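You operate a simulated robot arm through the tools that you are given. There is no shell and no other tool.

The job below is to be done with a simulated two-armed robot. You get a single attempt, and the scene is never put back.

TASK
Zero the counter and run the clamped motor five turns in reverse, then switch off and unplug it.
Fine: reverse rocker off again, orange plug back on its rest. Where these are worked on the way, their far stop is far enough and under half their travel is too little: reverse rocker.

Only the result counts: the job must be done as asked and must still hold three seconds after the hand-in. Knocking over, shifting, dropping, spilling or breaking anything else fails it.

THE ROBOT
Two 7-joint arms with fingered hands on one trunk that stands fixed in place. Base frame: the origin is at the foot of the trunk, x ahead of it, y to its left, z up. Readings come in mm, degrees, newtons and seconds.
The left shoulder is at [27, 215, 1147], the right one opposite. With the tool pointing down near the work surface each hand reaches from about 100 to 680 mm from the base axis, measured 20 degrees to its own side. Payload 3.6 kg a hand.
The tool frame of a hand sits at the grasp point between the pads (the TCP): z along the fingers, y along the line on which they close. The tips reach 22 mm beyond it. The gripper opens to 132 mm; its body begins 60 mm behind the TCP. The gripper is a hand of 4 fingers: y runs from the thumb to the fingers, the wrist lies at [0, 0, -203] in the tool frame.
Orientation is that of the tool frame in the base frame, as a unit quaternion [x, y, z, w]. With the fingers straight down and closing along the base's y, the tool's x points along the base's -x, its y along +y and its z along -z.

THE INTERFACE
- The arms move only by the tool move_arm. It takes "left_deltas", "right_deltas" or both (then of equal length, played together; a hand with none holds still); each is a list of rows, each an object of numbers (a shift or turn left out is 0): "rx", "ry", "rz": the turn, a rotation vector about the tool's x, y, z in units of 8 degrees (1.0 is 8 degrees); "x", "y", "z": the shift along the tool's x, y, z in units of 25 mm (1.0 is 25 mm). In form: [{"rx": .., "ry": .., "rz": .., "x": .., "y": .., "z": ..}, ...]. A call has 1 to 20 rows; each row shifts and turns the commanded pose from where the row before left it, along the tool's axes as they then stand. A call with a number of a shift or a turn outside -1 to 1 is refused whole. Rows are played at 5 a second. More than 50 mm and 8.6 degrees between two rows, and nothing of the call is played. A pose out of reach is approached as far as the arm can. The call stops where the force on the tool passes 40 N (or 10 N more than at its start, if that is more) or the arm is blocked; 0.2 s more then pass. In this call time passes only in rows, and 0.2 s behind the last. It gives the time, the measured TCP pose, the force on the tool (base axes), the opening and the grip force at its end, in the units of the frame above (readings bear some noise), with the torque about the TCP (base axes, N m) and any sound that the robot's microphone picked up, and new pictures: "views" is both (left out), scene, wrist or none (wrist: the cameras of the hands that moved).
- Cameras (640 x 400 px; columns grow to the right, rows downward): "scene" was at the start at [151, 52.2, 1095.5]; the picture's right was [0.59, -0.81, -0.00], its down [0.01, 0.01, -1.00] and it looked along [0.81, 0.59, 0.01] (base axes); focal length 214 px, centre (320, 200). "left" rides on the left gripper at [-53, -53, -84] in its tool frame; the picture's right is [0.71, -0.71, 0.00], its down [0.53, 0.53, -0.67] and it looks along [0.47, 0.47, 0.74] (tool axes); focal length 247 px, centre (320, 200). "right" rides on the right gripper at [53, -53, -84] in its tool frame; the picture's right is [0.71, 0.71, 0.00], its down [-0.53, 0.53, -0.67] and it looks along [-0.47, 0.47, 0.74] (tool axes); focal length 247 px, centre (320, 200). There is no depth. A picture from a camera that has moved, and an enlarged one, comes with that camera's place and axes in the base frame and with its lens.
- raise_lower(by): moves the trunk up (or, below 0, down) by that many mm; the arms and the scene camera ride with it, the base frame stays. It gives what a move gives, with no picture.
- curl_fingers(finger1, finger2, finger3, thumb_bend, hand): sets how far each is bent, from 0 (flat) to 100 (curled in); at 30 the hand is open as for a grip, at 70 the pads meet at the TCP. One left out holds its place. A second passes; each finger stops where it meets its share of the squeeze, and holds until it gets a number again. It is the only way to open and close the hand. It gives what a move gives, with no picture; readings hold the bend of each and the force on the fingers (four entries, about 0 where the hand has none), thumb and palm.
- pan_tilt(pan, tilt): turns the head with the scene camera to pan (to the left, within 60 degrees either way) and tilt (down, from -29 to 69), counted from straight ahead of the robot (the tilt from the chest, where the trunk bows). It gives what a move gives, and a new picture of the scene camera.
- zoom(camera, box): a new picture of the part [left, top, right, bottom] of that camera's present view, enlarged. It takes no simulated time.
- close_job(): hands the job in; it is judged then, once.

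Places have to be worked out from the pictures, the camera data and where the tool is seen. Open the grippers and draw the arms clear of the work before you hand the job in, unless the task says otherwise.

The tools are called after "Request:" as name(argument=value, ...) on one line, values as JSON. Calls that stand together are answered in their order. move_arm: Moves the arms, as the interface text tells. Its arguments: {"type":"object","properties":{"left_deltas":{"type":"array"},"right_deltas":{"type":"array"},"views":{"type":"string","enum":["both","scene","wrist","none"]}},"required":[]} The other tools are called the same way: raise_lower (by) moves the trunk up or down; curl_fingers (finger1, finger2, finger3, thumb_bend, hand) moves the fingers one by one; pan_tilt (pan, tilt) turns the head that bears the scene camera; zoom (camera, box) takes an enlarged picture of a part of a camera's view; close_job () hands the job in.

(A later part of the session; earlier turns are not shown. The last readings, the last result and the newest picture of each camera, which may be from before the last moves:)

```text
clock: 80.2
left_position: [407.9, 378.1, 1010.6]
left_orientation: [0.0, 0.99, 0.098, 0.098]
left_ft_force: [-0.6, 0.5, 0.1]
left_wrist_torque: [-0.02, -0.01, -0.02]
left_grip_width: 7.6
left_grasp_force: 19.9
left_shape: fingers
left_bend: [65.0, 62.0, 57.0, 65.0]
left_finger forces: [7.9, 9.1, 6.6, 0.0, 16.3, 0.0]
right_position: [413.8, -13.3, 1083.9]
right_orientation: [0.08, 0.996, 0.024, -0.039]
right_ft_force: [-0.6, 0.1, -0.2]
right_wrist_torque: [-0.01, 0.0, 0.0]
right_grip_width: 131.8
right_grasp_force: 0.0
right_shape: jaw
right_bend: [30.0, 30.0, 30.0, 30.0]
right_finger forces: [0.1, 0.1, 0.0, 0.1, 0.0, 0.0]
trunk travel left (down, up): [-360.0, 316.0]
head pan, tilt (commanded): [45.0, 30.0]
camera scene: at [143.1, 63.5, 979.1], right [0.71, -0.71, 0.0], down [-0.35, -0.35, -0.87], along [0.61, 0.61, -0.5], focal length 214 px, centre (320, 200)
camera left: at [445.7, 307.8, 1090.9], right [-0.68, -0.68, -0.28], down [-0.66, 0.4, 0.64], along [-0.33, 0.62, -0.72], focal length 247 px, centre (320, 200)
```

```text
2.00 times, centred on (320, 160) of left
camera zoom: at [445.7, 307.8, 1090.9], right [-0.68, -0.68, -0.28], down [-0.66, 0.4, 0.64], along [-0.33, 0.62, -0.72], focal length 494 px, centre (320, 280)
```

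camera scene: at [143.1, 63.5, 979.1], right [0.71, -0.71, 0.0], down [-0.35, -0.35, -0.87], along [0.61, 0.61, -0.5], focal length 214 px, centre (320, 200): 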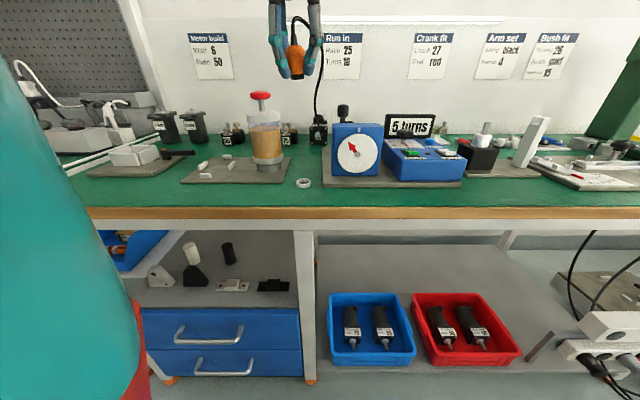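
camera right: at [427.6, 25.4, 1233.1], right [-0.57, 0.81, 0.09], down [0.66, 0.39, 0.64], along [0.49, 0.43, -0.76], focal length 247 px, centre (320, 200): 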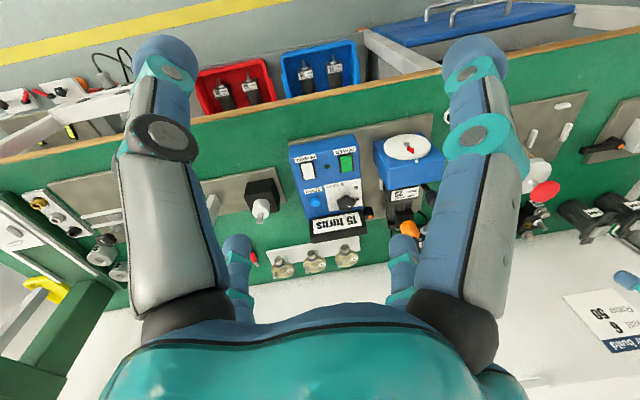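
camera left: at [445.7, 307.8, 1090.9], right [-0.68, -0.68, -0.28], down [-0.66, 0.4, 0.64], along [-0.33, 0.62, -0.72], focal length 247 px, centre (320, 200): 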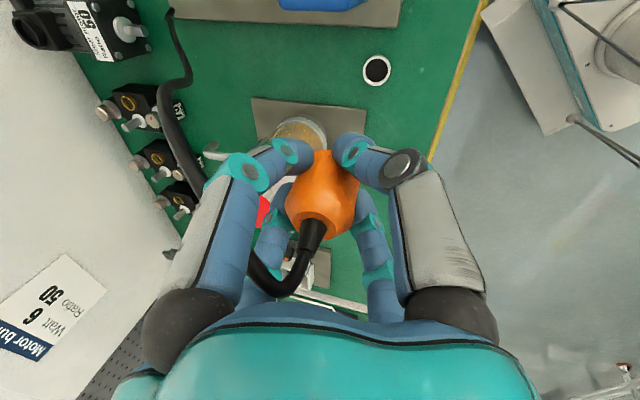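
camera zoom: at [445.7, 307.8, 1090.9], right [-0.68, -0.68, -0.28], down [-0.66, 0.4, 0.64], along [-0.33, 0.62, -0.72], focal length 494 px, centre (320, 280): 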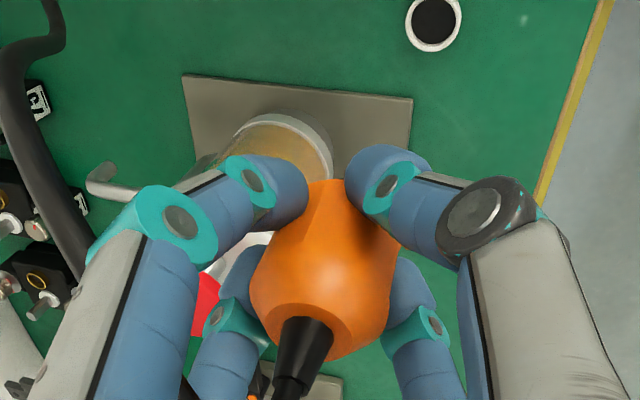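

The hand is right over the rest, found again at [407, 377]. To be able to check alignment from a second direction, I curl the right hand's fingers out of its camera's view and lower the plug part of the way.

Request:
curl_fingers(hand="right", finger1=100, finger2=30, finger3=100, thumb_bend=30)

Request:
move_arm(left_deltas=[{"x": 0.195, "y": -0.195, "z": 0.961}, {"x": 0.195, "y": -0.195, "z": 0.961}, {"x": 0.195, "y": -0.195, "z": 0.961}, {"x": 0.195, "y": -0.195, "z": 0.961}, {"x": 0.195, "y": -0.195, "z": 0.961}], views="scene")

Request:
zoom(camera="right", box=[0, 0, 640, 400])

Request:
zoom(camera="scene", box=[265, 90, 345, 200])

```text
clock: 81.2
left_position: [409.1, 377.0, 1009.8]
left_orientation: [0.001, 0.99, 0.099, 0.098]
left_ft_force: [0.8, -0.2, -0.2]
left_wrist_torque: [-0.01, 0.03, 0.02]
left_grip_width: 7.6
left_grasp_force: 19.4
left_shape: fingers
left_bend: [65.0, 62.0, 57.0, 65.0]
left_finger forces: [7.9, 9.0, 6.7, 0.1, 16.3, 0.0]
right_position: [415.3, -13.2, 1082.2]
right_orientation: [0.079, 0.996, 0.023, -0.04]
right_ft_force: [0.0, -0.3, -0.4]
right_wrist_torque: [0.0, 0.02, -0.03]
right_grip_width: 58.1
right_grasp_force: 0.0
right_shape: fingers
right_bend: [79.0, 30.0, 79.0, 30.0]
right_finger forces: [0.0, 0.0, 0.1, 0.0, 0.0, 0.0]
trunk travel left (down, up): [-360.0, 316.0]
head pan, tilt (commanded): [45.0, 30.0]
```

```text
clock: 82.4
left_position: [408.4, 376.7, 886.0]
left_orientation: [0.0, 0.99, 0.097, 0.099]
left_ft_force: [0.3, 0.0, 0.7]
left_wrist_torque: [-0.02, -0.01, -0.01]
left_grip_width: 7.2
left_grasp_force: 19.8
left_shape: fingers
left_bend: [65.0, 62.0, 57.0, 66.0]
left_finger forces: [7.6, 9.2, 6.6, 0.0, 15.8, 0.1]
right_position: [414.8, -12.2, 1082.8]
right_orientation: [0.08, 0.996, 0.024, -0.04]
right_ft_force: [0.4, -0.4, 0.4]
right_wrist_torque: [0.01, 0.02, 0.02]
right_grip_width: 60.8
right_grasp_force: 0.0
right_shape: fingers
right_bend: [97.0, 30.0, 97.0, 30.0]
right_finger forces: [0.0, 0.1, 0.0, 0.0, 0.0, 0.0]
trunk travel left (down, up): [-360.0, 316.0]
head pan, tilt (commanded): [45.0, 30.0]
camera scene: at [143.4, 63.6, 979.0], right [0.71, -0.71, 0.0], down [-0.35, -0.35, -0.87], along [0.61, 0.61, -0.5], focal length 214 px, centre (320, 200)
```

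scene: 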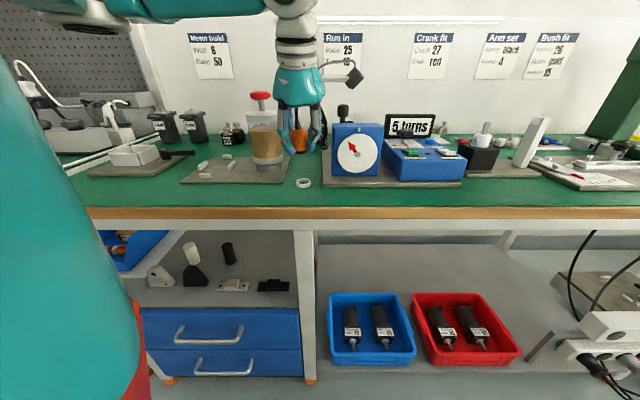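

```text
1.00 times, centred on (320, 200) of right (not enlarged: the box is as wide or as high as the picture)
camera zoom: at [360.2, -61.4, 1167.9], right [-0.58, 0.81, 0.09], down [0.65, 0.4, 0.64], along [0.49, 0.43, -0.76], focal length 247 px, centre (320, 200)
```

zoom: 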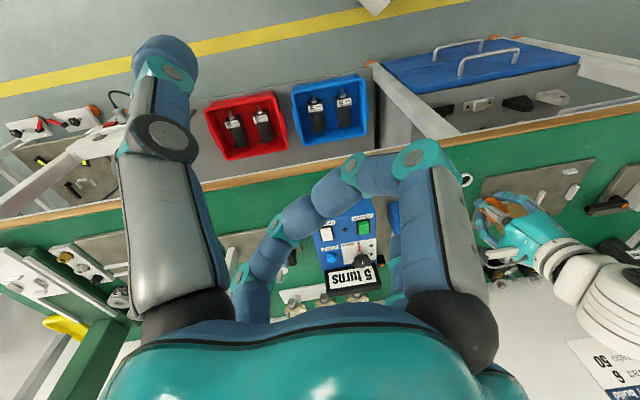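

```text
3.64 times, centred on (305, 145) of scene
camera zoom: at [143.4, 63.6, 979.0], right [0.71, -0.71, 0.0], down [-0.35, -0.35, -0.87], along [0.61, 0.61, -0.5], focal length 780 px, centre (374, 400)
```

zoom: 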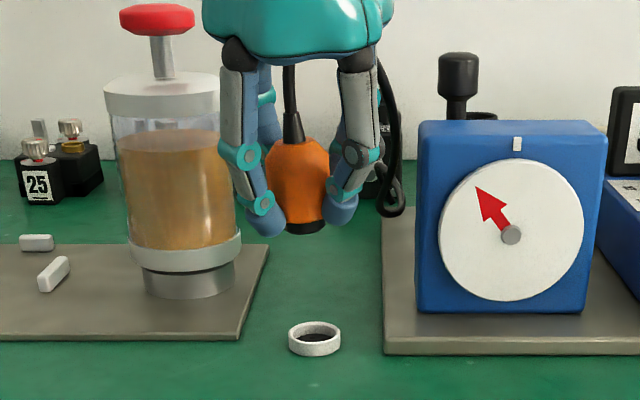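

Both cameras see the rest now. I lower the plug to about 15 mm above the ring and compare positions from both views.

Request:
move_arm(left_deltas=[{"x": 0.15, "y": -0.15, "z": 0.74}, {"x": 0.15, "y": -0.15, "z": 0.74}], views="none")

Request:
zoom(camera="scene", box=[280, 140, 330, 195])

Request:
zoom(camera="right", box=[440, 150, 540, 250])

Request:
zoom(camera="left", box=[180, 60, 460, 260])

```text
clock: 83.0
left_position: [406.6, 377.4, 847.3]
left_orientation: [-0.001, 0.99, 0.099, 0.099]
left_ft_force: [0.1, -0.1, 0.2]
left_wrist_torque: [-0.02, -0.01, 0.01]
left_grip_width: 7.1
left_grasp_force: 19.2
left_shape: fingers
left_bend: [65.0, 62.0, 57.0, 66.0]
left_finger forces: [7.7, 9.3, 6.6, 0.0, 15.8, 0.1]
right_position: [413.9, -12.0, 1083.0]
right_orientation: [0.079, 0.996, 0.024, -0.039]
right_ft_force: [-0.1, 0.1, 0.7]
right_wrist_torque: [-0.01, 0.0, 0.0]
right_grip_width: 60.9
right_grasp_force: 0.2
right_shape: fingers
right_bend: [97.0, 30.0, 97.0, 30.0]
right_finger forces: [0.0, 0.1, 0.1, 0.0, 0.1, 0.0]
trunk travel left (down, up): [-360.0, 316.0]
head pan, tilt (commanded): [45.0, 30.0]
```

```text
7.27 times, centred on (305, 168) of scene
camera zoom: at [143.4, 63.6, 979.0], right [0.71, -0.71, 0.0], down [-0.35, -0.35, -0.87], along [0.61, 0.61, -0.5], focal length 1560 px, centre (429, 436)
```

zoom: 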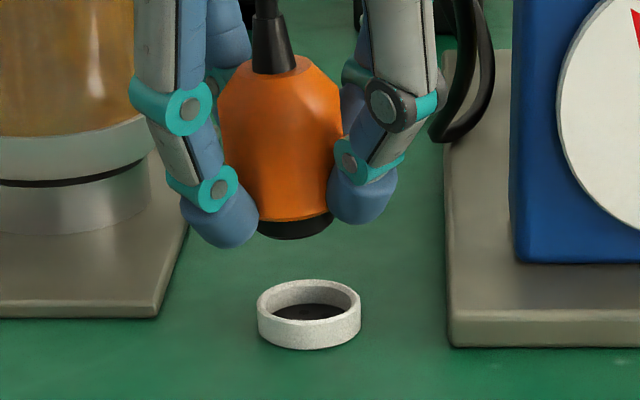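

```text
4.00 times, centred on (490, 200) of right
camera zoom: at [360.2, -61.4, 1168.0], right [-0.58, 0.81, 0.09], down [0.65, 0.4, 0.64], along [0.49, 0.43, -0.76], focal length 988 px, centre (-360, 200)
```

zoom: 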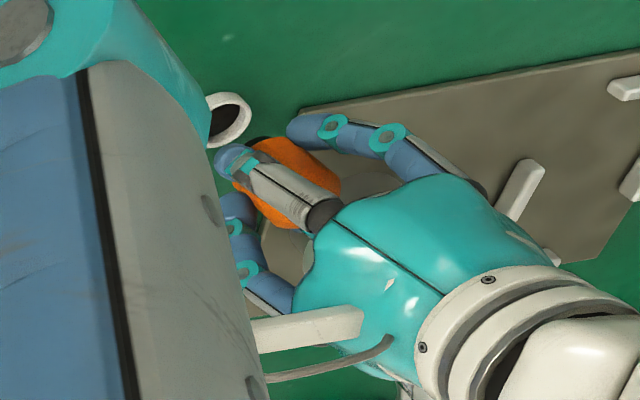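

```text
2.00 times, centred on (320, 160) of left
camera zoom: at [444.6, 307.4, 927.0], right [-0.68, -0.68, -0.28], down [-0.66, 0.4, 0.64], along [-0.33, 0.62, -0.71], focal length 494 px, centre (320, 280)
```

zoom: 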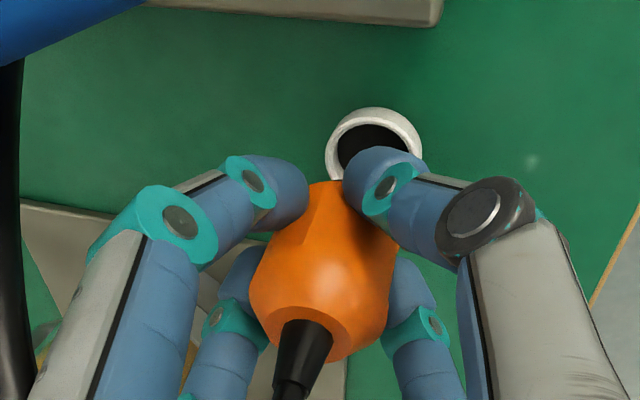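

I need a precise comparison, so I enlarge the nose of the plug and the ring further in the scene view.

Request:
zoom(camera="scene", box=[292, 155, 320, 188])

Request:
zoom(camera="scene", box=[290, 135, 322, 172])

```text
12.12 times, centred on (306, 172) of scene
camera zoom: at [143.4, 63.6, 979.0], right [0.71, -0.71, 0.0], down [-0.35, -0.35, -0.87], along [0.61, 0.61, -0.5], focal length 2600 px, centre (490, 546)
```

zoom: 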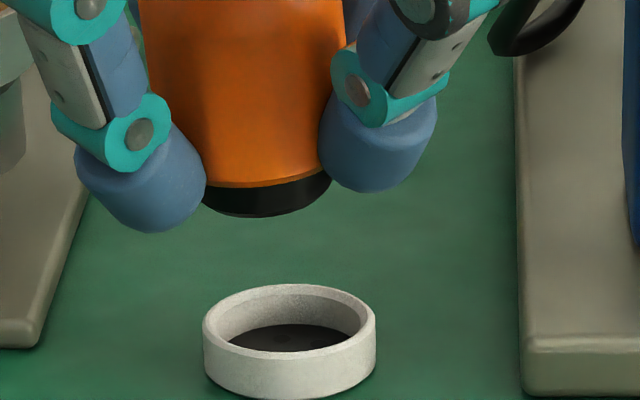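

```text
10.81 times, centred on (306, 154) of scene
camera zoom: at [143.4, 63.6, 979.0], right [0.71, -0.71, 0.0], down [-0.35, -0.35, -0.87], along [0.61, 0.61, -0.5], focal length 2319 px, centre (471, 703)
```

zoom: 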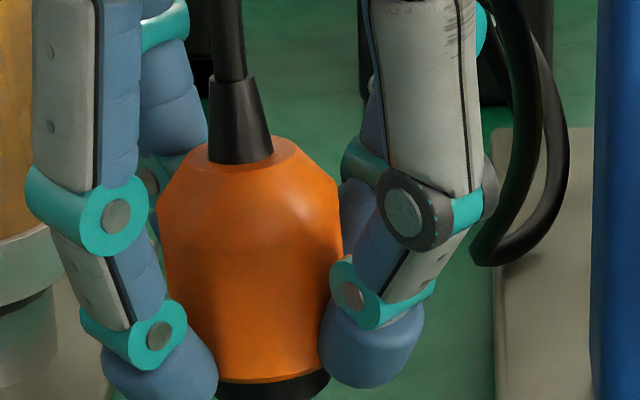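

I need to know whether the plug is exactly vertical in the hand, so I zoom in further on its top and on its lower edge.

Request:
zoom(camera="scene", box=[295, 140, 313, 152])

Request:
zoom(camera="scene", box=[295, 154, 313, 168])

Request:
zoom(camera="left", box=[270, 140, 370, 240])

```text
16.00 times, centred on (304, 146) of scene
camera zoom: at [143.4, 63.6, 979.0], right [0.71, -0.71, 0.0], down [-0.35, -0.35, -0.87], along [0.61, 0.61, -0.5], focal length 3432 px, centre (576, 1064)
```

zoom: 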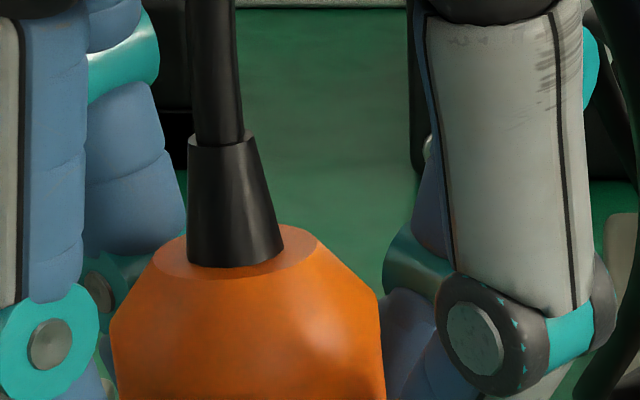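

```text
16.00 times, centred on (304, 161) of scene
camera zoom: at [143.4, 63.6, 979.0], right [0.71, -0.71, 0.0], down [-0.35, -0.35, -0.87], along [0.61, 0.61, -0.5], focal length 3432 px, centre (576, 824)
```

zoom: 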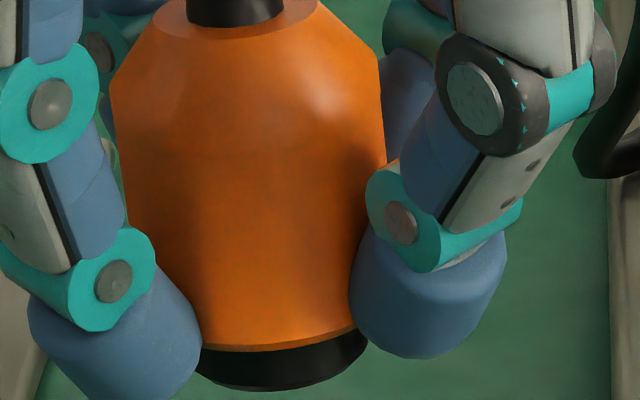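

```text
4.00 times, centred on (320, 190) of left
camera zoom: at [444.6, 307.4, 927.0], right [-0.68, -0.68, -0.28], down [-0.66, 0.4, 0.64], along [-0.33, 0.62, -0.71], focal length 988 px, centre (320, 240)
```

zoom: 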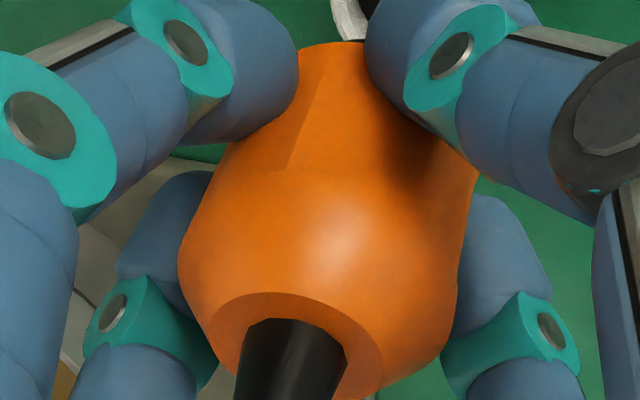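

The plug leans about 5° to the left in the hand and its nose is roughly 2-3 mm left and nearer than the ring centre. I rotate the hand 5° to make it upright and shift to centre the nose over the ring.

Request:
move_arm(left_deltas=[{"rx": -0.425, "ry": 0.425, "rz": 0.172}, {"x": -0.24, "y": -0.053, "z": 0.019}], views="none")

Request:
zoom(camera="scene", box=[292, 155, 320, 188])

Request:
zoom(camera="scene", box=[296, 140, 316, 154])

Request:
zoom(camera="left", box=[270, 100, 370, 240])

```text
clock: 83.6
left_position: [412.3, 374.9, 846.7]
left_orientation: [0.007, 0.989, 0.129, 0.067]
left_ft_force: [0.4, -0.1, -0.2]
left_wrist_torque: [-0.02, -0.03, 0.01]
left_grip_width: 7.1
left_grasp_force: 19.5
left_shape: fingers
left_bend: [65.0, 61.0, 57.0, 66.0]
left_finger forces: [7.7, 9.3, 6.8, 0.0, 15.9, 0.0]
right_position: [415.3, -12.8, 1081.6]
right_orientation: [0.08, 0.996, 0.023, -0.039]
right_ft_force: [-0.2, 0.3, 0.2]
right_wrist_torque: [0.02, 0.01, -0.01]
right_grip_width: 60.9
right_grasp_force: 0.1
right_shape: fingers
right_bend: [97.0, 30.0, 97.0, 30.0]
right_finger forces: [0.0, 0.1, 0.1, 0.0, 0.0, 0.0]
trunk travel left (down, up): [-360.0, 316.0]
head pan, tilt (commanded): [45.0, 30.0]
```

```text
12.12 times, centred on (306, 172) of scene
camera zoom: at [143.3, 63.5, 979.0], right [0.71, -0.71, 0.0], down [-0.35, -0.35, -0.87], along [0.61, 0.61, -0.5], focal length 2600 px, centre (490, 546)
```

zoom: 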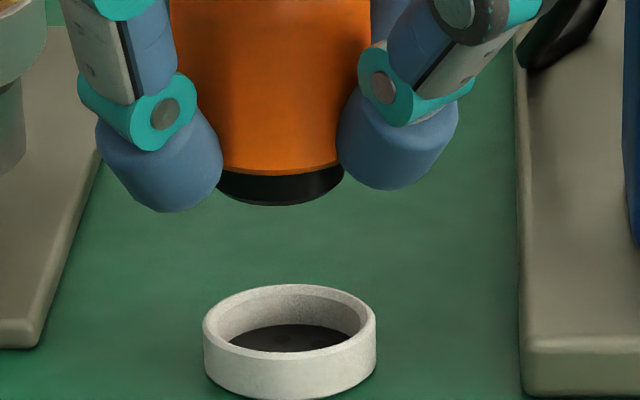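

```text
16.00 times, centred on (306, 147) of scene
camera zoom: at [143.3, 63.5, 979.0], right [0.71, -0.71, 0.0], down [-0.35, -0.35, -0.87], along [0.61, 0.61, -0.5], focal length 3432 px, centre (544, 1048)
```

zoom: 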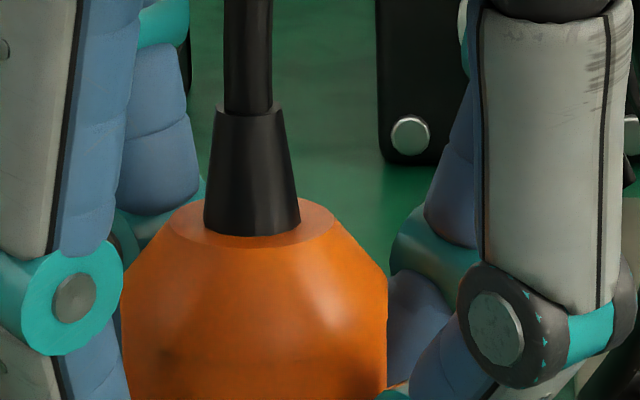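

```text
2.86 times, centred on (320, 170) of left
camera zoom: at [455.1, 301.4, 920.4], right [-0.7, -0.66, -0.27], down [-0.61, 0.35, 0.71], along [-0.37, 0.66, -0.65], focal length 706 px, centre (320, 286)
```

zoom: 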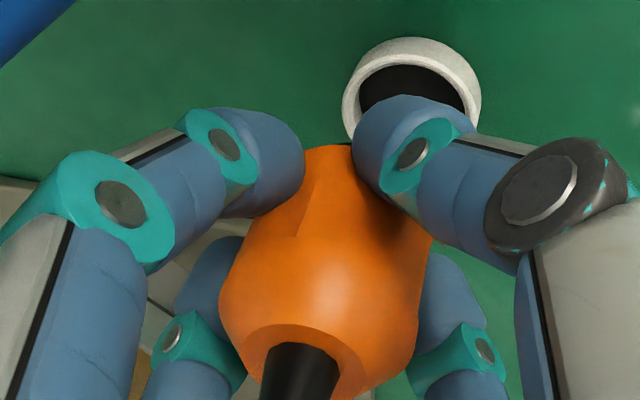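

The plug now looks upright with its nose at the same column as the ring. I check the depth direction with the right camera.

Request:
zoom(camera="right", box=[450, 160, 510, 220])

```text
6.67 times, centred on (480, 190) of right
camera zoom: at [360.0, -61.5, 1168.0], right [-0.58, 0.81, 0.09], down [0.65, 0.4, 0.64], along [0.49, 0.43, -0.76], focal length 1646 px, centre (-747, 267)
```

zoom: 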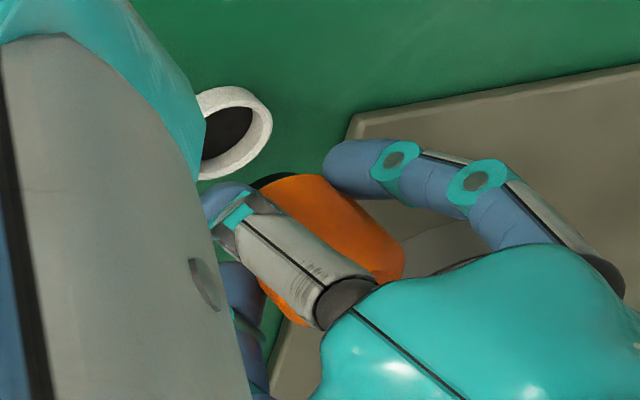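

I enlarge this further to see the nose edge and the ring in the right view.

Request:
zoom(camera="right", box=[466, 168, 496, 192])

Request:
zoom(camera="right", box=[464, 164, 514, 214])

```text
16.00 times, centred on (481, 180) of right
camera zoom: at [360.0, -61.5, 1168.0], right [-0.58, 0.81, 0.09], down [0.65, 0.4, 0.64], along [0.49, 0.43, -0.76], focal length 3952 px, centre (-2256, 520)
```

zoom: 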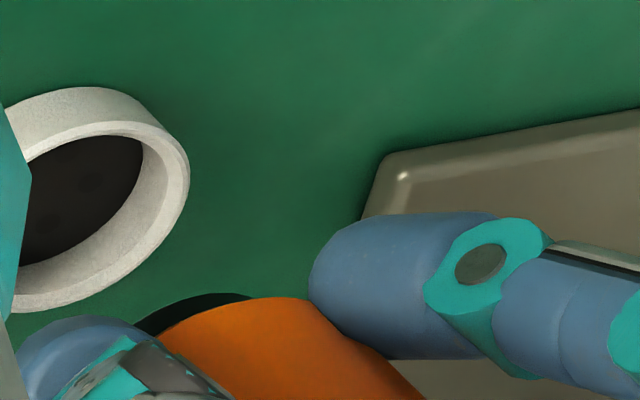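

```text
8.00 times, centred on (489, 189) of right
camera zoom: at [360.0, -61.5, 1168.0], right [-0.58, 0.81, 0.09], down [0.65, 0.4, 0.64], along [0.49, 0.43, -0.76], focal length 1976 px, centre (-1032, 288)
```

zoom: 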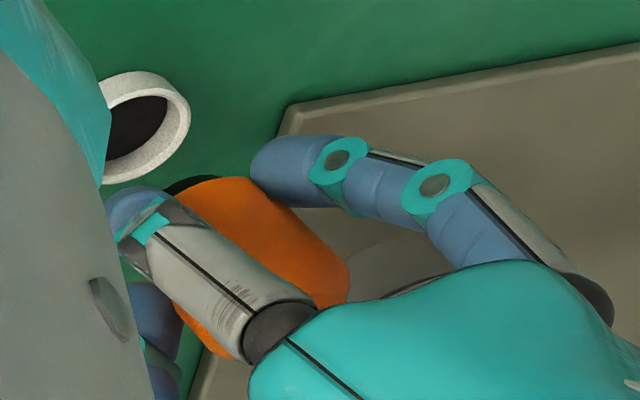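

Combining both views, the nose is at the ring's u position but about 2.5 mm too far back. I correct that and lower it by 22 mm to just above the rim.

Request:
move_arm(left_deltas=[{"x": 0.092, "y": -0.147, "z": 0.407}, {"x": 0.093, "y": -0.146, "z": 0.408}], views="none")

Request:
zoom(camera="scene", box=[292, 160, 320, 193])

Request:
zoom(camera="right", box=[456, 162, 496, 192])

```text
clock: 84.2
left_position: [411.8, 374.1, 825.3]
left_orientation: [0.006, 0.989, 0.128, 0.068]
left_ft_force: [0.0, 0.2, -1.2]
left_wrist_torque: [-0.02, 0.01, -0.01]
left_grip_width: 7.1
left_grasp_force: 19.5
left_shape: fingers
left_bend: [65.0, 61.0, 57.0, 66.0]
left_finger forces: [7.6, 9.2, 6.9, 0.1, 15.8, 0.0]
right_position: [415.6, -11.3, 1082.9]
right_orientation: [0.08, 0.996, 0.025, -0.039]
right_ft_force: [-1.3, 0.7, -0.1]
right_wrist_torque: [-0.01, -0.04, -0.01]
right_grip_width: 61.0
right_grasp_force: 0.1
right_shape: fingers
right_bend: [97.0, 30.0, 97.0, 30.0]
right_finger forces: [0.0, 0.0, 0.0, 0.0, 0.0, 0.1]
trunk travel left (down, up): [-360.0, 316.0]
head pan, tilt (commanded): [45.0, 30.0]
```

```text
12.12 times, centred on (306, 176) of scene
camera zoom: at [143.4, 63.5, 979.0], right [0.71, -0.71, 0.0], down [-0.35, -0.35, -0.87], along [0.61, 0.61, -0.5], focal length 2600 px, centre (490, 485)
```

zoom: 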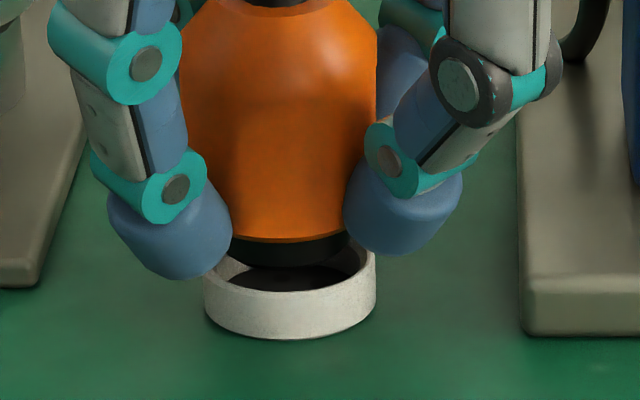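

```text
13.33 times, centred on (476, 177) of right
camera zoom: at [360.2, -61.4, 1168.0], right [-0.58, 0.81, 0.09], down [0.65, 0.4, 0.64], along [0.49, 0.43, -0.76], focal length 3293 px, centre (-1760, 507)
```

zoom: 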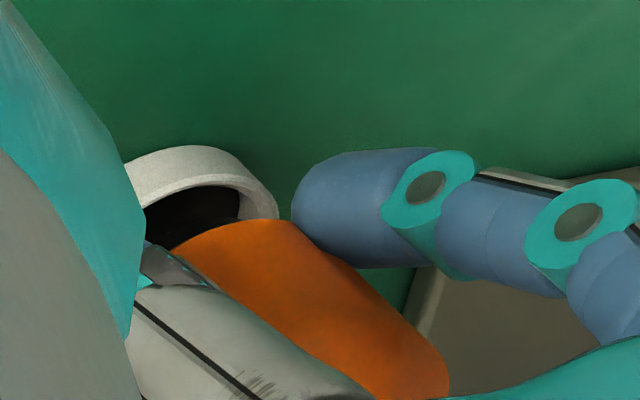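

The nose is right above the opening, within half a millimetre sideways. I lower it gently by 6 mm and watch the force.

Request:
move_arm(left_deltas=[{"x": 0.016, "y": -0.031, "z": 0.115}, {"x": 0.016, "y": -0.031, "z": 0.115}], views="none")

Request:
zoom(camera="scene", box=[292, 160, 320, 193])

Request:
zoom(camera="right", box=[456, 162, 496, 192])

```text
clock: 84.8
left_position: [411.4, 373.2, 820.3]
left_orientation: [0.006, 0.989, 0.129, 0.069]
left_ft_force: [-2.6, -3.2, 9.2]
left_wrist_torque: [0.08, 0.03, 0.02]
left_grip_width: 6.6
left_grasp_force: 20.9
left_shape: fingers
left_bend: [65.0, 62.0, 57.0, 66.0]
left_finger forces: [8.3, 9.3, 8.1, 0.1, 16.7, 0.0]
right_position: [413.3, -13.3, 1082.3]
right_orientation: [0.08, 0.996, 0.024, -0.038]
right_ft_force: [0.5, 0.5, -0.1]
right_wrist_torque: [0.0, 0.0, 0.04]
right_grip_width: 60.5
right_grasp_force: 0.1
right_shape: fingers
right_bend: [97.0, 30.0, 97.0, 30.0]
right_finger forces: [0.0, 0.0, 0.1, 0.1, 0.1, 0.0]
trunk travel left (down, up): [-360.0, 316.0]
head pan, tilt (commanded): [45.0, 30.0]
```

```text
12.12 times, centred on (306, 176) of scene
camera zoom: at [142.5, 62.9, 979.3], right [0.71, -0.71, 0.0], down [-0.35, -0.35, -0.87], along [0.61, 0.61, -0.5], focal length 2600 px, centre (490, 485)
```

zoom: 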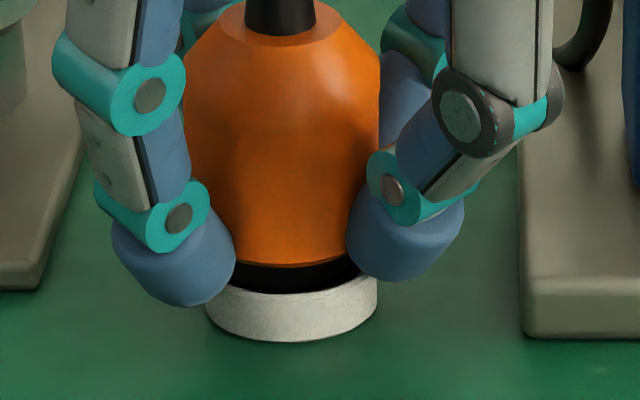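

```text
13.33 times, centred on (476, 177) of right
camera zoom: at [359.1, -62.2, 1168.5], right [-0.58, 0.81, 0.09], down [0.65, 0.4, 0.65], along [0.49, 0.43, -0.76], focal length 3293 px, centre (-1760, 507)
```

zoom: 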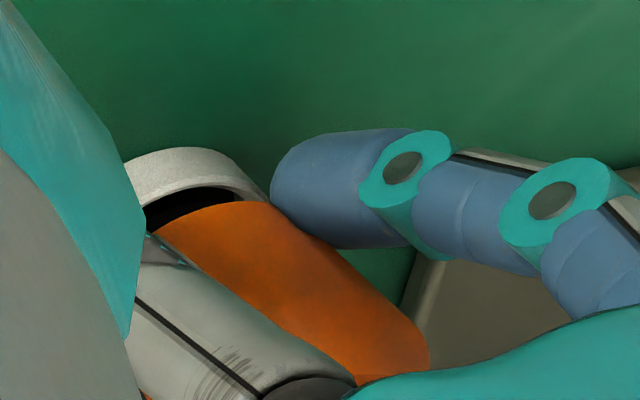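

Contact: 9 N up and 4 N toward the robot, so the nose catches the back edge of the rim. I ease up a millimetre, shift 1.5 mm toward the robot and lower again.

Request:
move_arm(left_deltas=[{"x": 0.035, "y": -0.031, "z": -0.055}, {"x": 0.016, "y": -0.031, "z": 0.115}, {"x": 0.01, "y": -0.02, "z": 0.077}], views="none")

Request:
zoom(camera="scene", box=[295, 165, 317, 189])

Request:
zoom(camera="right", box=[460, 162, 490, 186])

```text
clock: 85.6
left_position: [410.2, 372.3, 816.0]
left_orientation: [0.006, 0.989, 0.128, 0.068]
left_ft_force: [2.0, -3.7, 7.3]
left_wrist_torque: [-0.18, 0.04, 0.0]
left_grip_width: 6.6
left_grasp_force: 22.4
left_shape: fingers
left_bend: [65.0, 61.0, 57.0, 66.0]
left_finger forces: [8.4, 9.5, 8.2, 0.0, 20.1, 0.0]
right_position: [415.1, -13.2, 1083.0]
right_orientation: [0.08, 0.996, 0.025, -0.04]
right_ft_force: [-0.5, -0.1, -0.7]
right_wrist_torque: [0.01, 0.0, 0.01]
right_grip_width: 60.8
right_grasp_force: 0.0
right_shape: fingers
right_bend: [97.0, 30.0, 97.0, 30.0]
right_finger forces: [0.0, 0.0, 0.0, 0.1, 0.0, 0.0]
trunk travel left (down, up): [-360.0, 316.0]
head pan, tilt (commanded): [45.0, 30.0]
```

```text
16.00 times, centred on (306, 177) of scene
camera zoom: at [143.2, 63.0, 979.1], right [0.71, -0.71, 0.0], down [-0.35, -0.35, -0.87], along [0.61, 0.61, -0.5], focal length 3432 px, centre (544, 568)
```

zoom: 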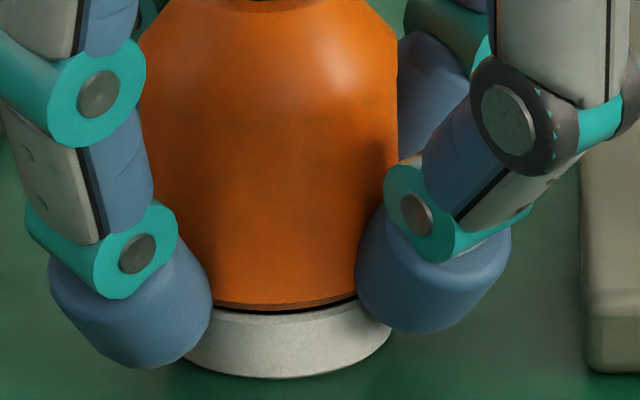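

```text
16.00 times, centred on (475, 174) of right
camera zoom: at [359.9, -62.2, 1168.1], right [-0.58, 0.81, 0.09], down [0.65, 0.4, 0.64], along [0.49, 0.43, -0.76], focal length 3952 px, centre (-2160, 616)
```

zoom: 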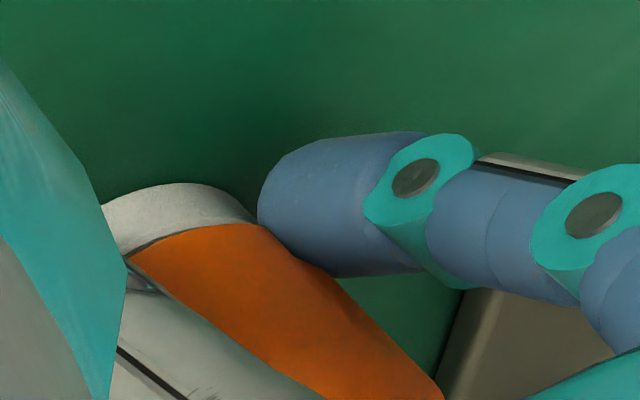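

The nose slid in and the orange body nearly rests on the rim. I press 2 mm more to seat it fully.

Request:
move_arm(left_deltas=[{"x": 0.01, "y": -0.02, "z": 0.077}], views="none")

Request:
zoom(camera="scene", box=[295, 165, 317, 189])

Request:
zoom(camera="scene", box=[240, 80, 400, 200])

```text
clock: 86.0
left_position: [411.0, 373.0, 815.9]
left_orientation: [0.005, 0.989, 0.13, 0.07]
left_ft_force: [1.7, -3.8, 16.5]
left_wrist_torque: [-0.11, 0.04, 0.03]
left_grip_width: 6.5
left_grasp_force: 24.5
left_shape: fingers
left_bend: [65.0, 61.0, 57.0, 65.0]
left_finger forces: [8.9, 9.6, 9.4, 0.0, 22.1, 0.0]
right_position: [412.7, -13.4, 1082.4]
right_orientation: [0.08, 0.996, 0.024, -0.039]
right_ft_force: [0.4, 0.0, -0.2]
right_wrist_torque: [0.01, 0.01, 0.03]
right_grip_width: 60.8
right_grasp_force: 0.1
right_shape: fingers
right_bend: [97.0, 30.0, 97.0, 30.0]
right_finger forces: [0.0, 0.0, 0.0, 0.0, 0.1, 0.0]
trunk travel left (down, up): [-360.0, 316.0]
head pan, tilt (commanded): [45.0, 30.0]
```

```text
16.00 times, centred on (306, 177) of scene
camera zoom: at [142.6, 62.5, 979.4], right [0.71, -0.71, 0.0], down [-0.35, -0.35, -0.87], along [0.61, 0.61, -0.5], focal length 3432 px, centre (544, 568)
```

zoom: 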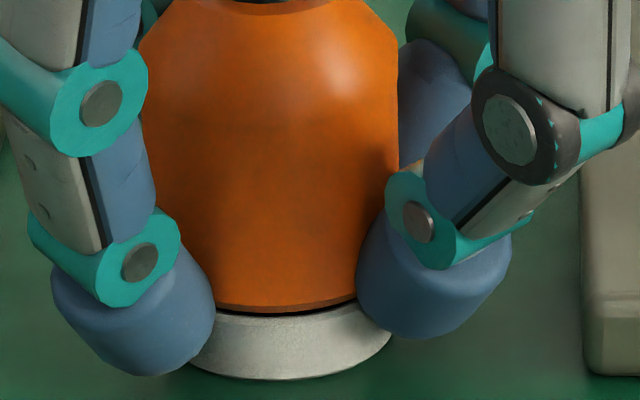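

```text
3.33 times, centred on (320, 140) of scene
camera zoom: at [142.6, 62.5, 979.4], right [0.71, -0.71, 0.0], down [-0.35, -0.35, -0.87], along [0.61, 0.61, -0.5], focal length 715 px, centre (320, 400)
```

zoom: 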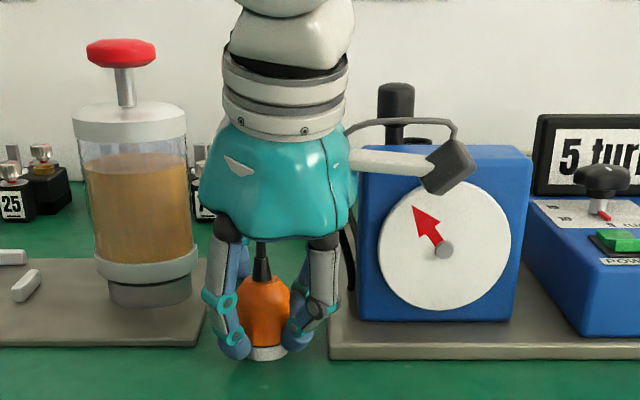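

The plug is seated (16 N, no further travel). I relieve the pressure by 2 mm and open the fingers just enough.

Request:
move_arm(left_deltas=[{"x": -0.01, "y": 0.02, "z": -0.077}], views="none")

Request:
curl_fingers(hand="left", finger1=58, finger2=55, finger3=50, thumb_bend=57)

Request:
zoom(camera="scene", box=[290, 160, 322, 192])

Request:
zoom(camera="left", box=[200, 80, 440, 260])

```text
clock: 86.4
left_position: [410.5, 371.3, 816.6]
left_orientation: [0.006, 0.989, 0.129, 0.069]
left_ft_force: [6.0, -5.5, 12.8]
left_wrist_torque: [-0.18, -0.02, 0.04]
left_grip_width: 6.5
left_grasp_force: 24.5
left_shape: fingers
left_bend: [65.0, 61.0, 57.0, 65.0]
left_finger forces: [9.5, 9.7, 8.6, 0.0, 22.3, 0.1]
right_position: [414.4, -13.1, 1082.0]
right_orientation: [0.08, 0.996, 0.024, -0.04]
right_ft_force: [-0.8, 0.1, -0.4]
right_wrist_torque: [0.04, -0.03, 0.03]
right_grip_width: 61.0
right_grasp_force: 0.0
right_shape: fingers
right_bend: [97.0, 30.0, 97.0, 30.0]
right_finger forces: [0.1, 0.0, 0.0, 0.1, 0.0, 0.1]
trunk travel left (down, up): [-360.0, 316.0]
head pan, tilt (commanded): [45.0, 30.0]
```

```text
clock: 87.4
left_position: [409.5, 372.0, 814.1]
left_orientation: [0.006, 0.989, 0.129, 0.068]
left_ft_force: [-1.3, 0.6, 2.9]
left_wrist_torque: [-0.01, 0.01, -0.03]
left_grip_width: 23.0
left_grasp_force: 0.7
left_shape: fingers
left_bend: [57.0, 55.0, 50.0, 57.0]
left_finger forces: [0.0, 0.0, 0.1, 0.0, 1.7, 0.0]
right_position: [413.7, -12.7, 1082.6]
right_orientation: [0.079, 0.996, 0.024, -0.04]
right_ft_force: [0.4, 0.2, -0.2]
right_wrist_torque: [0.02, -0.02, 0.01]
right_grip_width: 60.8
right_grasp_force: 0.1
right_shape: fingers
right_bend: [97.0, 30.0, 97.0, 30.0]
right_finger forces: [0.0, 0.0, 0.0, 0.0, 0.1, 0.1]
trunk travel left (down, up): [-360.0, 316.0]
head pan, tilt (commanded): [45.0, 30.0]
```

```text
12.50 times, centred on (306, 176) of scene
camera zoom: at [143.2, 63.5, 979.0], right [0.71, -0.71, 0.0], down [-0.35, -0.35, -0.87], along [0.61, 0.61, -0.5], focal length 2681 px, centre (495, 500)
```

zoom: 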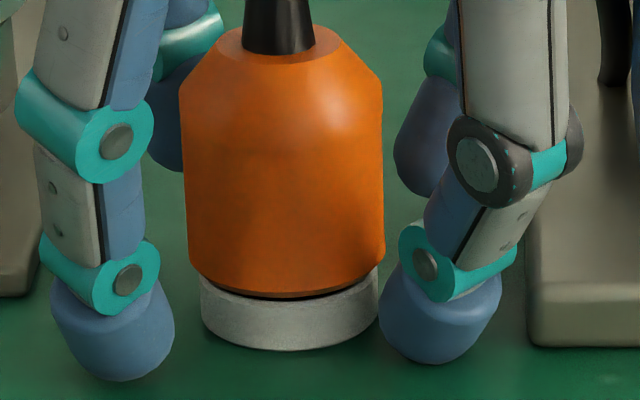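

```text
2.22 times, centred on (320, 170) of left
camera zoom: at [452.4, 298.2, 888.5], right [-0.7, -0.66, -0.27], down [-0.61, 0.35, 0.71], along [-0.37, 0.66, -0.65], focal length 549 px, centre (320, 267)
```

zoom: 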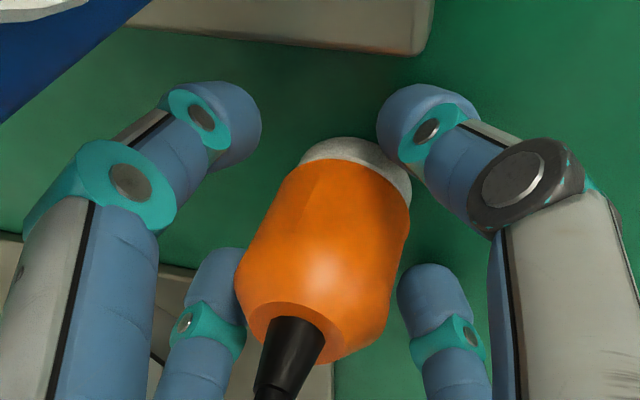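

The plug stands on its rest with the fingers clear of it. I raise the hand a little and check how it sits.

Request:
move_arm(left_deltas=[{"x": -0.027, "y": 0.051, "z": -0.191}], views="none")

Request:
zoom(camera="scene", box=[290, 160, 322, 192])

Request:
zoom(camera="scene", box=[297, 172, 317, 186])

Request:
zoom(camera="left", box=[200, 60, 440, 260])

```text
clock: 87.8
left_position: [410.5, 373.0, 819.3]
left_orientation: [0.007, 0.989, 0.129, 0.067]
left_ft_force: [0.0, 0.4, 0.0]
left_wrist_torque: [-0.02, -0.01, 0.04]
left_grip_width: 24.9
left_grasp_force: 0.0
left_shape: fingers
left_bend: [57.0, 55.0, 50.0, 56.0]
left_finger forces: [0.0, 0.0, 0.0, 0.0, 0.1, 0.1]
right_position: [414.5, -11.3, 1082.0]
right_orientation: [0.079, 0.996, 0.024, -0.04]
right_ft_force: [0.1, 0.5, 0.1]
right_wrist_torque: [0.0, 0.02, -0.02]
right_grip_width: 61.0
right_grasp_force: 0.0
right_shape: fingers
right_bend: [97.0, 30.0, 97.0, 30.0]
right_finger forces: [0.0, 0.0, 0.0, 0.1, 0.0, 0.0]
trunk travel left (down, up): [-360.0, 316.0]
head pan, tilt (commanded): [45.0, 30.0]
```

```text
12.50 times, centred on (306, 176) of scene
camera zoom: at [143.3, 63.5, 979.0], right [0.71, -0.71, 0.0], down [-0.35, -0.35, -0.87], along [0.61, 0.61, -0.5], focal length 2681 px, centre (495, 500)
```

zoom: 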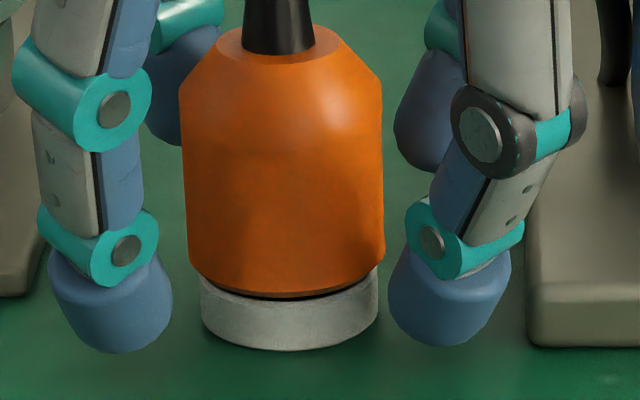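

```text
16.00 times, centred on (307, 179) of scene
camera zoom: at [143.3, 63.5, 979.0], right [0.71, -0.71, 0.0], down [-0.35, -0.35, -0.87], along [0.61, 0.61, -0.5], focal length 3432 px, centre (528, 536)
```

zoom: 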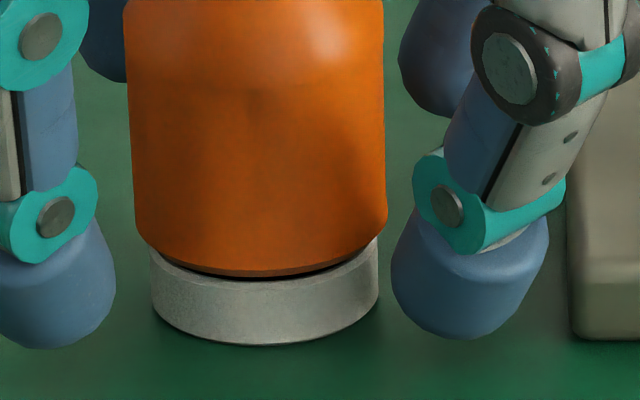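

```text
2.00 times, centred on (320, 160) of left
camera zoom: at [452.5, 298.1, 893.5], right [-0.7, -0.66, -0.27], down [-0.61, 0.35, 0.71], along [-0.37, 0.66, -0.65], focal length 494 px, centre (320, 280)
```

zoom: 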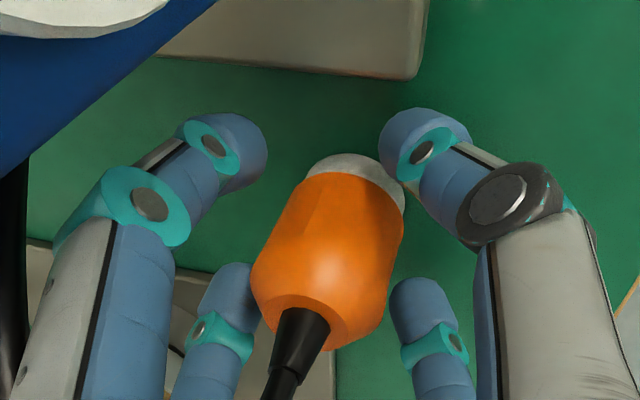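

The plug stands centred on the rest with its body flush on the rim. I withdraw the hand straight up slowly, watching that the cable does not get dragged.

Request:
move_arm(left_deltas=[{"x": -0.066, "y": 0.128, "z": -0.479}, {"x": -0.066, "y": 0.128, "z": -0.479}, {"x": -0.066, "y": 0.128, "z": -0.479}], views="wrist")

Request:
zoom(camera="scene", box=[260, 100, 360, 195])

```text
clock: 88.6
left_position: [410.8, 372.8, 857.7]
left_orientation: [0.006, 0.989, 0.129, 0.068]
left_ft_force: [-0.2, -0.1, 0.3]
left_wrist_torque: [0.03, -0.02, 0.0]
left_grip_width: 24.8
left_grasp_force: 0.2
left_shape: fingers
left_bend: [57.0, 55.0, 50.0, 56.0]
left_finger forces: [0.1, 0.0, 0.0, 0.1, 0.0, 0.0]
right_position: [415.3, -11.2, 1083.3]
right_orientation: [0.079, 0.996, 0.024, -0.039]
right_ft_force: [-0.2, -0.1, 0.2]
right_wrist_torque: [-0.03, 0.0, 0.01]
right_grip_width: 61.0
right_grasp_force: 0.1
right_shape: fingers
right_bend: [97.0, 30.0, 97.0, 30.0]
right_finger forces: [0.0, 0.0, 0.0, 0.0, 0.0, 0.0]
trunk travel left (down, up): [-360.0, 316.0]
head pan, tilt (commanded): [45.0, 30.0]
camera left: at [453.0, 298.2, 931.4], right [-0.7, -0.66, -0.27], down [-0.61, 0.35, 0.71], along [-0.37, 0.66, -0.65], focal length 247 px, centre (320, 200)
```

left: 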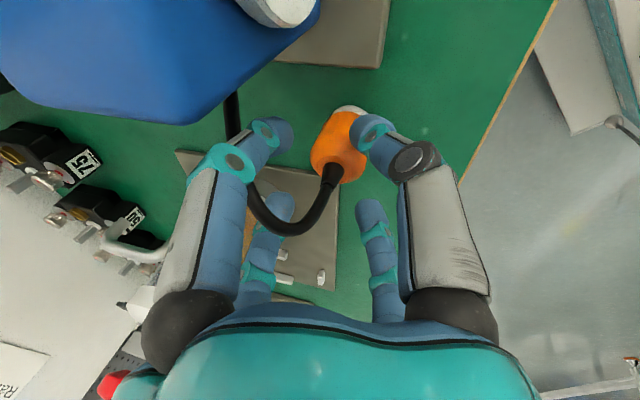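

```text
4.21 times, centred on (310, 148) of scene
camera zoom: at [143.3, 63.4, 979.0], right [0.71, -0.71, 0.0], down [-0.35, -0.35, -0.87], along [0.61, 0.61, -0.5], focal length 903 px, centre (362, 421)
```

zoom: 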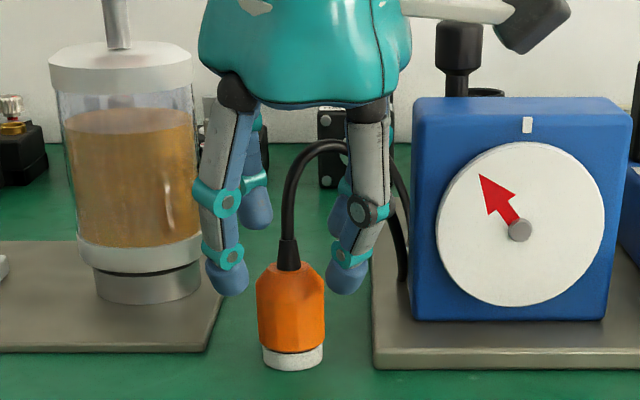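

The plug stays put and the cable passes freely between the two far fingers. I continue straight up.

Request:
move_arm(left_deltas=[{"x": -0.1326, "y": 0.256, "z": -0.957}, {"x": -0.1326, "y": 0.256, "z": -0.957}, {"x": -0.1326, "y": 0.256, "z": -0.957}, {"x": -0.1326, "y": 0.256, "z": -0.957}, {"x": -0.1326, "y": 0.256, "z": -0.957}], views="both")

Request:
zoom(camera="scene", box=[260, 80, 400, 195])

Request:
zoom(camera="right", box=[440, 140, 540, 230])

```text
clock: 89.8
left_position: [409.9, 373.0, 983.9]
left_orientation: [0.006, 0.989, 0.13, 0.068]
left_ft_force: [0.1, -0.6, 1.2]
left_wrist_torque: [-0.03, -0.01, 0.03]
left_grip_width: 24.6
left_grasp_force: 0.1
left_shape: fingers
left_bend: [57.0, 55.0, 50.0, 56.0]
left_finger forces: [0.0, 0.1, 0.0, 0.1, 0.0, 0.0]
right_position: [413.7, -12.8, 1082.9]
right_orientation: [0.08, 0.996, 0.024, -0.038]
right_ft_force: [0.3, -0.6, -0.1]
right_wrist_torque: [-0.02, 0.01, 0.01]
right_grip_width: 60.7
right_grasp_force: 0.1
right_shape: fingers
right_bend: [97.0, 30.0, 97.0, 30.0]
right_finger forces: [0.1, 0.0, 0.0, 0.0, 0.0, 0.1]
trunk travel left (down, up): [-360.0, 316.0]
head pan, tilt (commanded): [45.0, 30.0]
camera scene: at [143.3, 63.4, 979.0], right [0.71, -0.71, 0.0], down [-0.35, -0.35, -0.87], along [0.61, 0.61, -0.5], focal length 214 px, centre (320, 200)
camera left: at [452.2, 298.9, 1056.9], right [-0.7, -0.66, -0.27], down [-0.61, 0.35, 0.71], along [-0.37, 0.66, -0.65], focal length 247 px, centre (320, 200)
```

scene: 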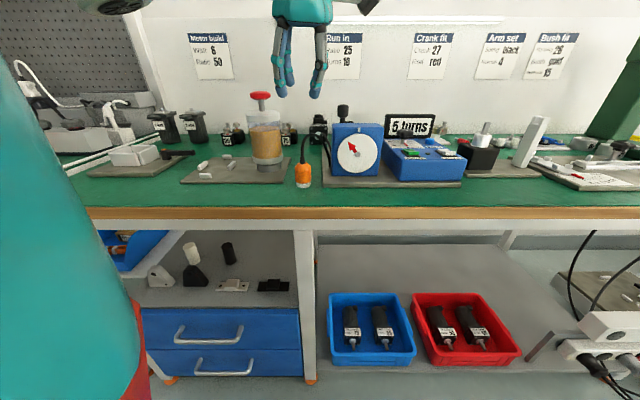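
left: 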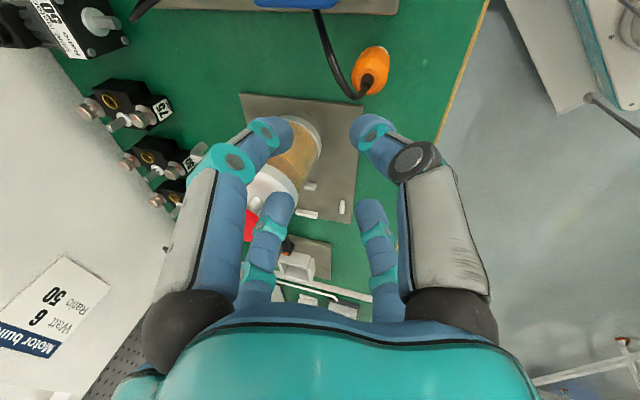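

```text
3.48 times, centred on (330, 138) of scene
camera zoom: at [143.3, 63.4, 979.0], right [0.71, -0.71, 0.0], down [-0.35, -0.35, -0.87], along [0.61, 0.61, -0.5], focal length 746 px, centre (285, 417)
```

zoom: 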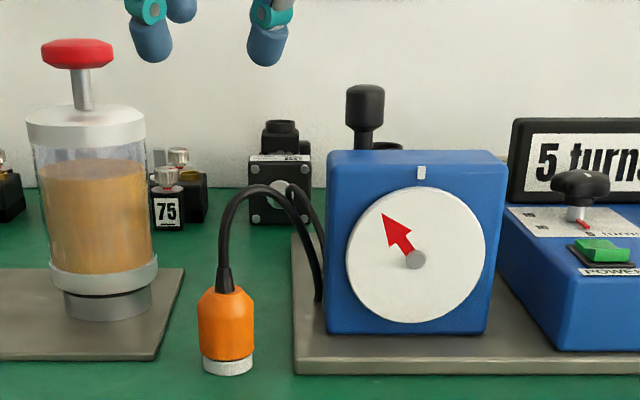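

```text
4.44 times, centred on (490, 185) of right
camera zoom: at [360.0, -61.7, 1168.1], right [-0.58, 0.81, 0.09], down [0.65, 0.4, 0.64], along [0.49, 0.43, -0.76], focal length 1098 px, centre (-436, 267)
```

zoom: 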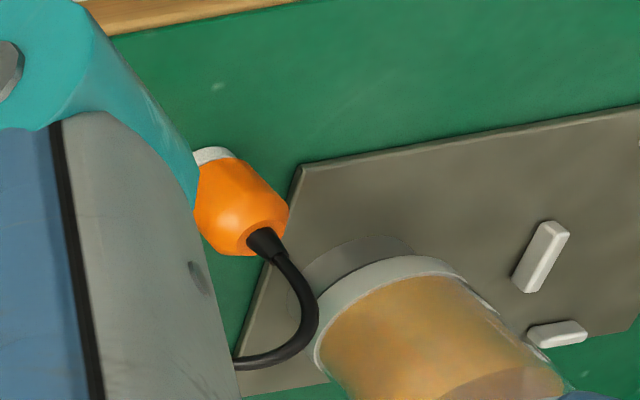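

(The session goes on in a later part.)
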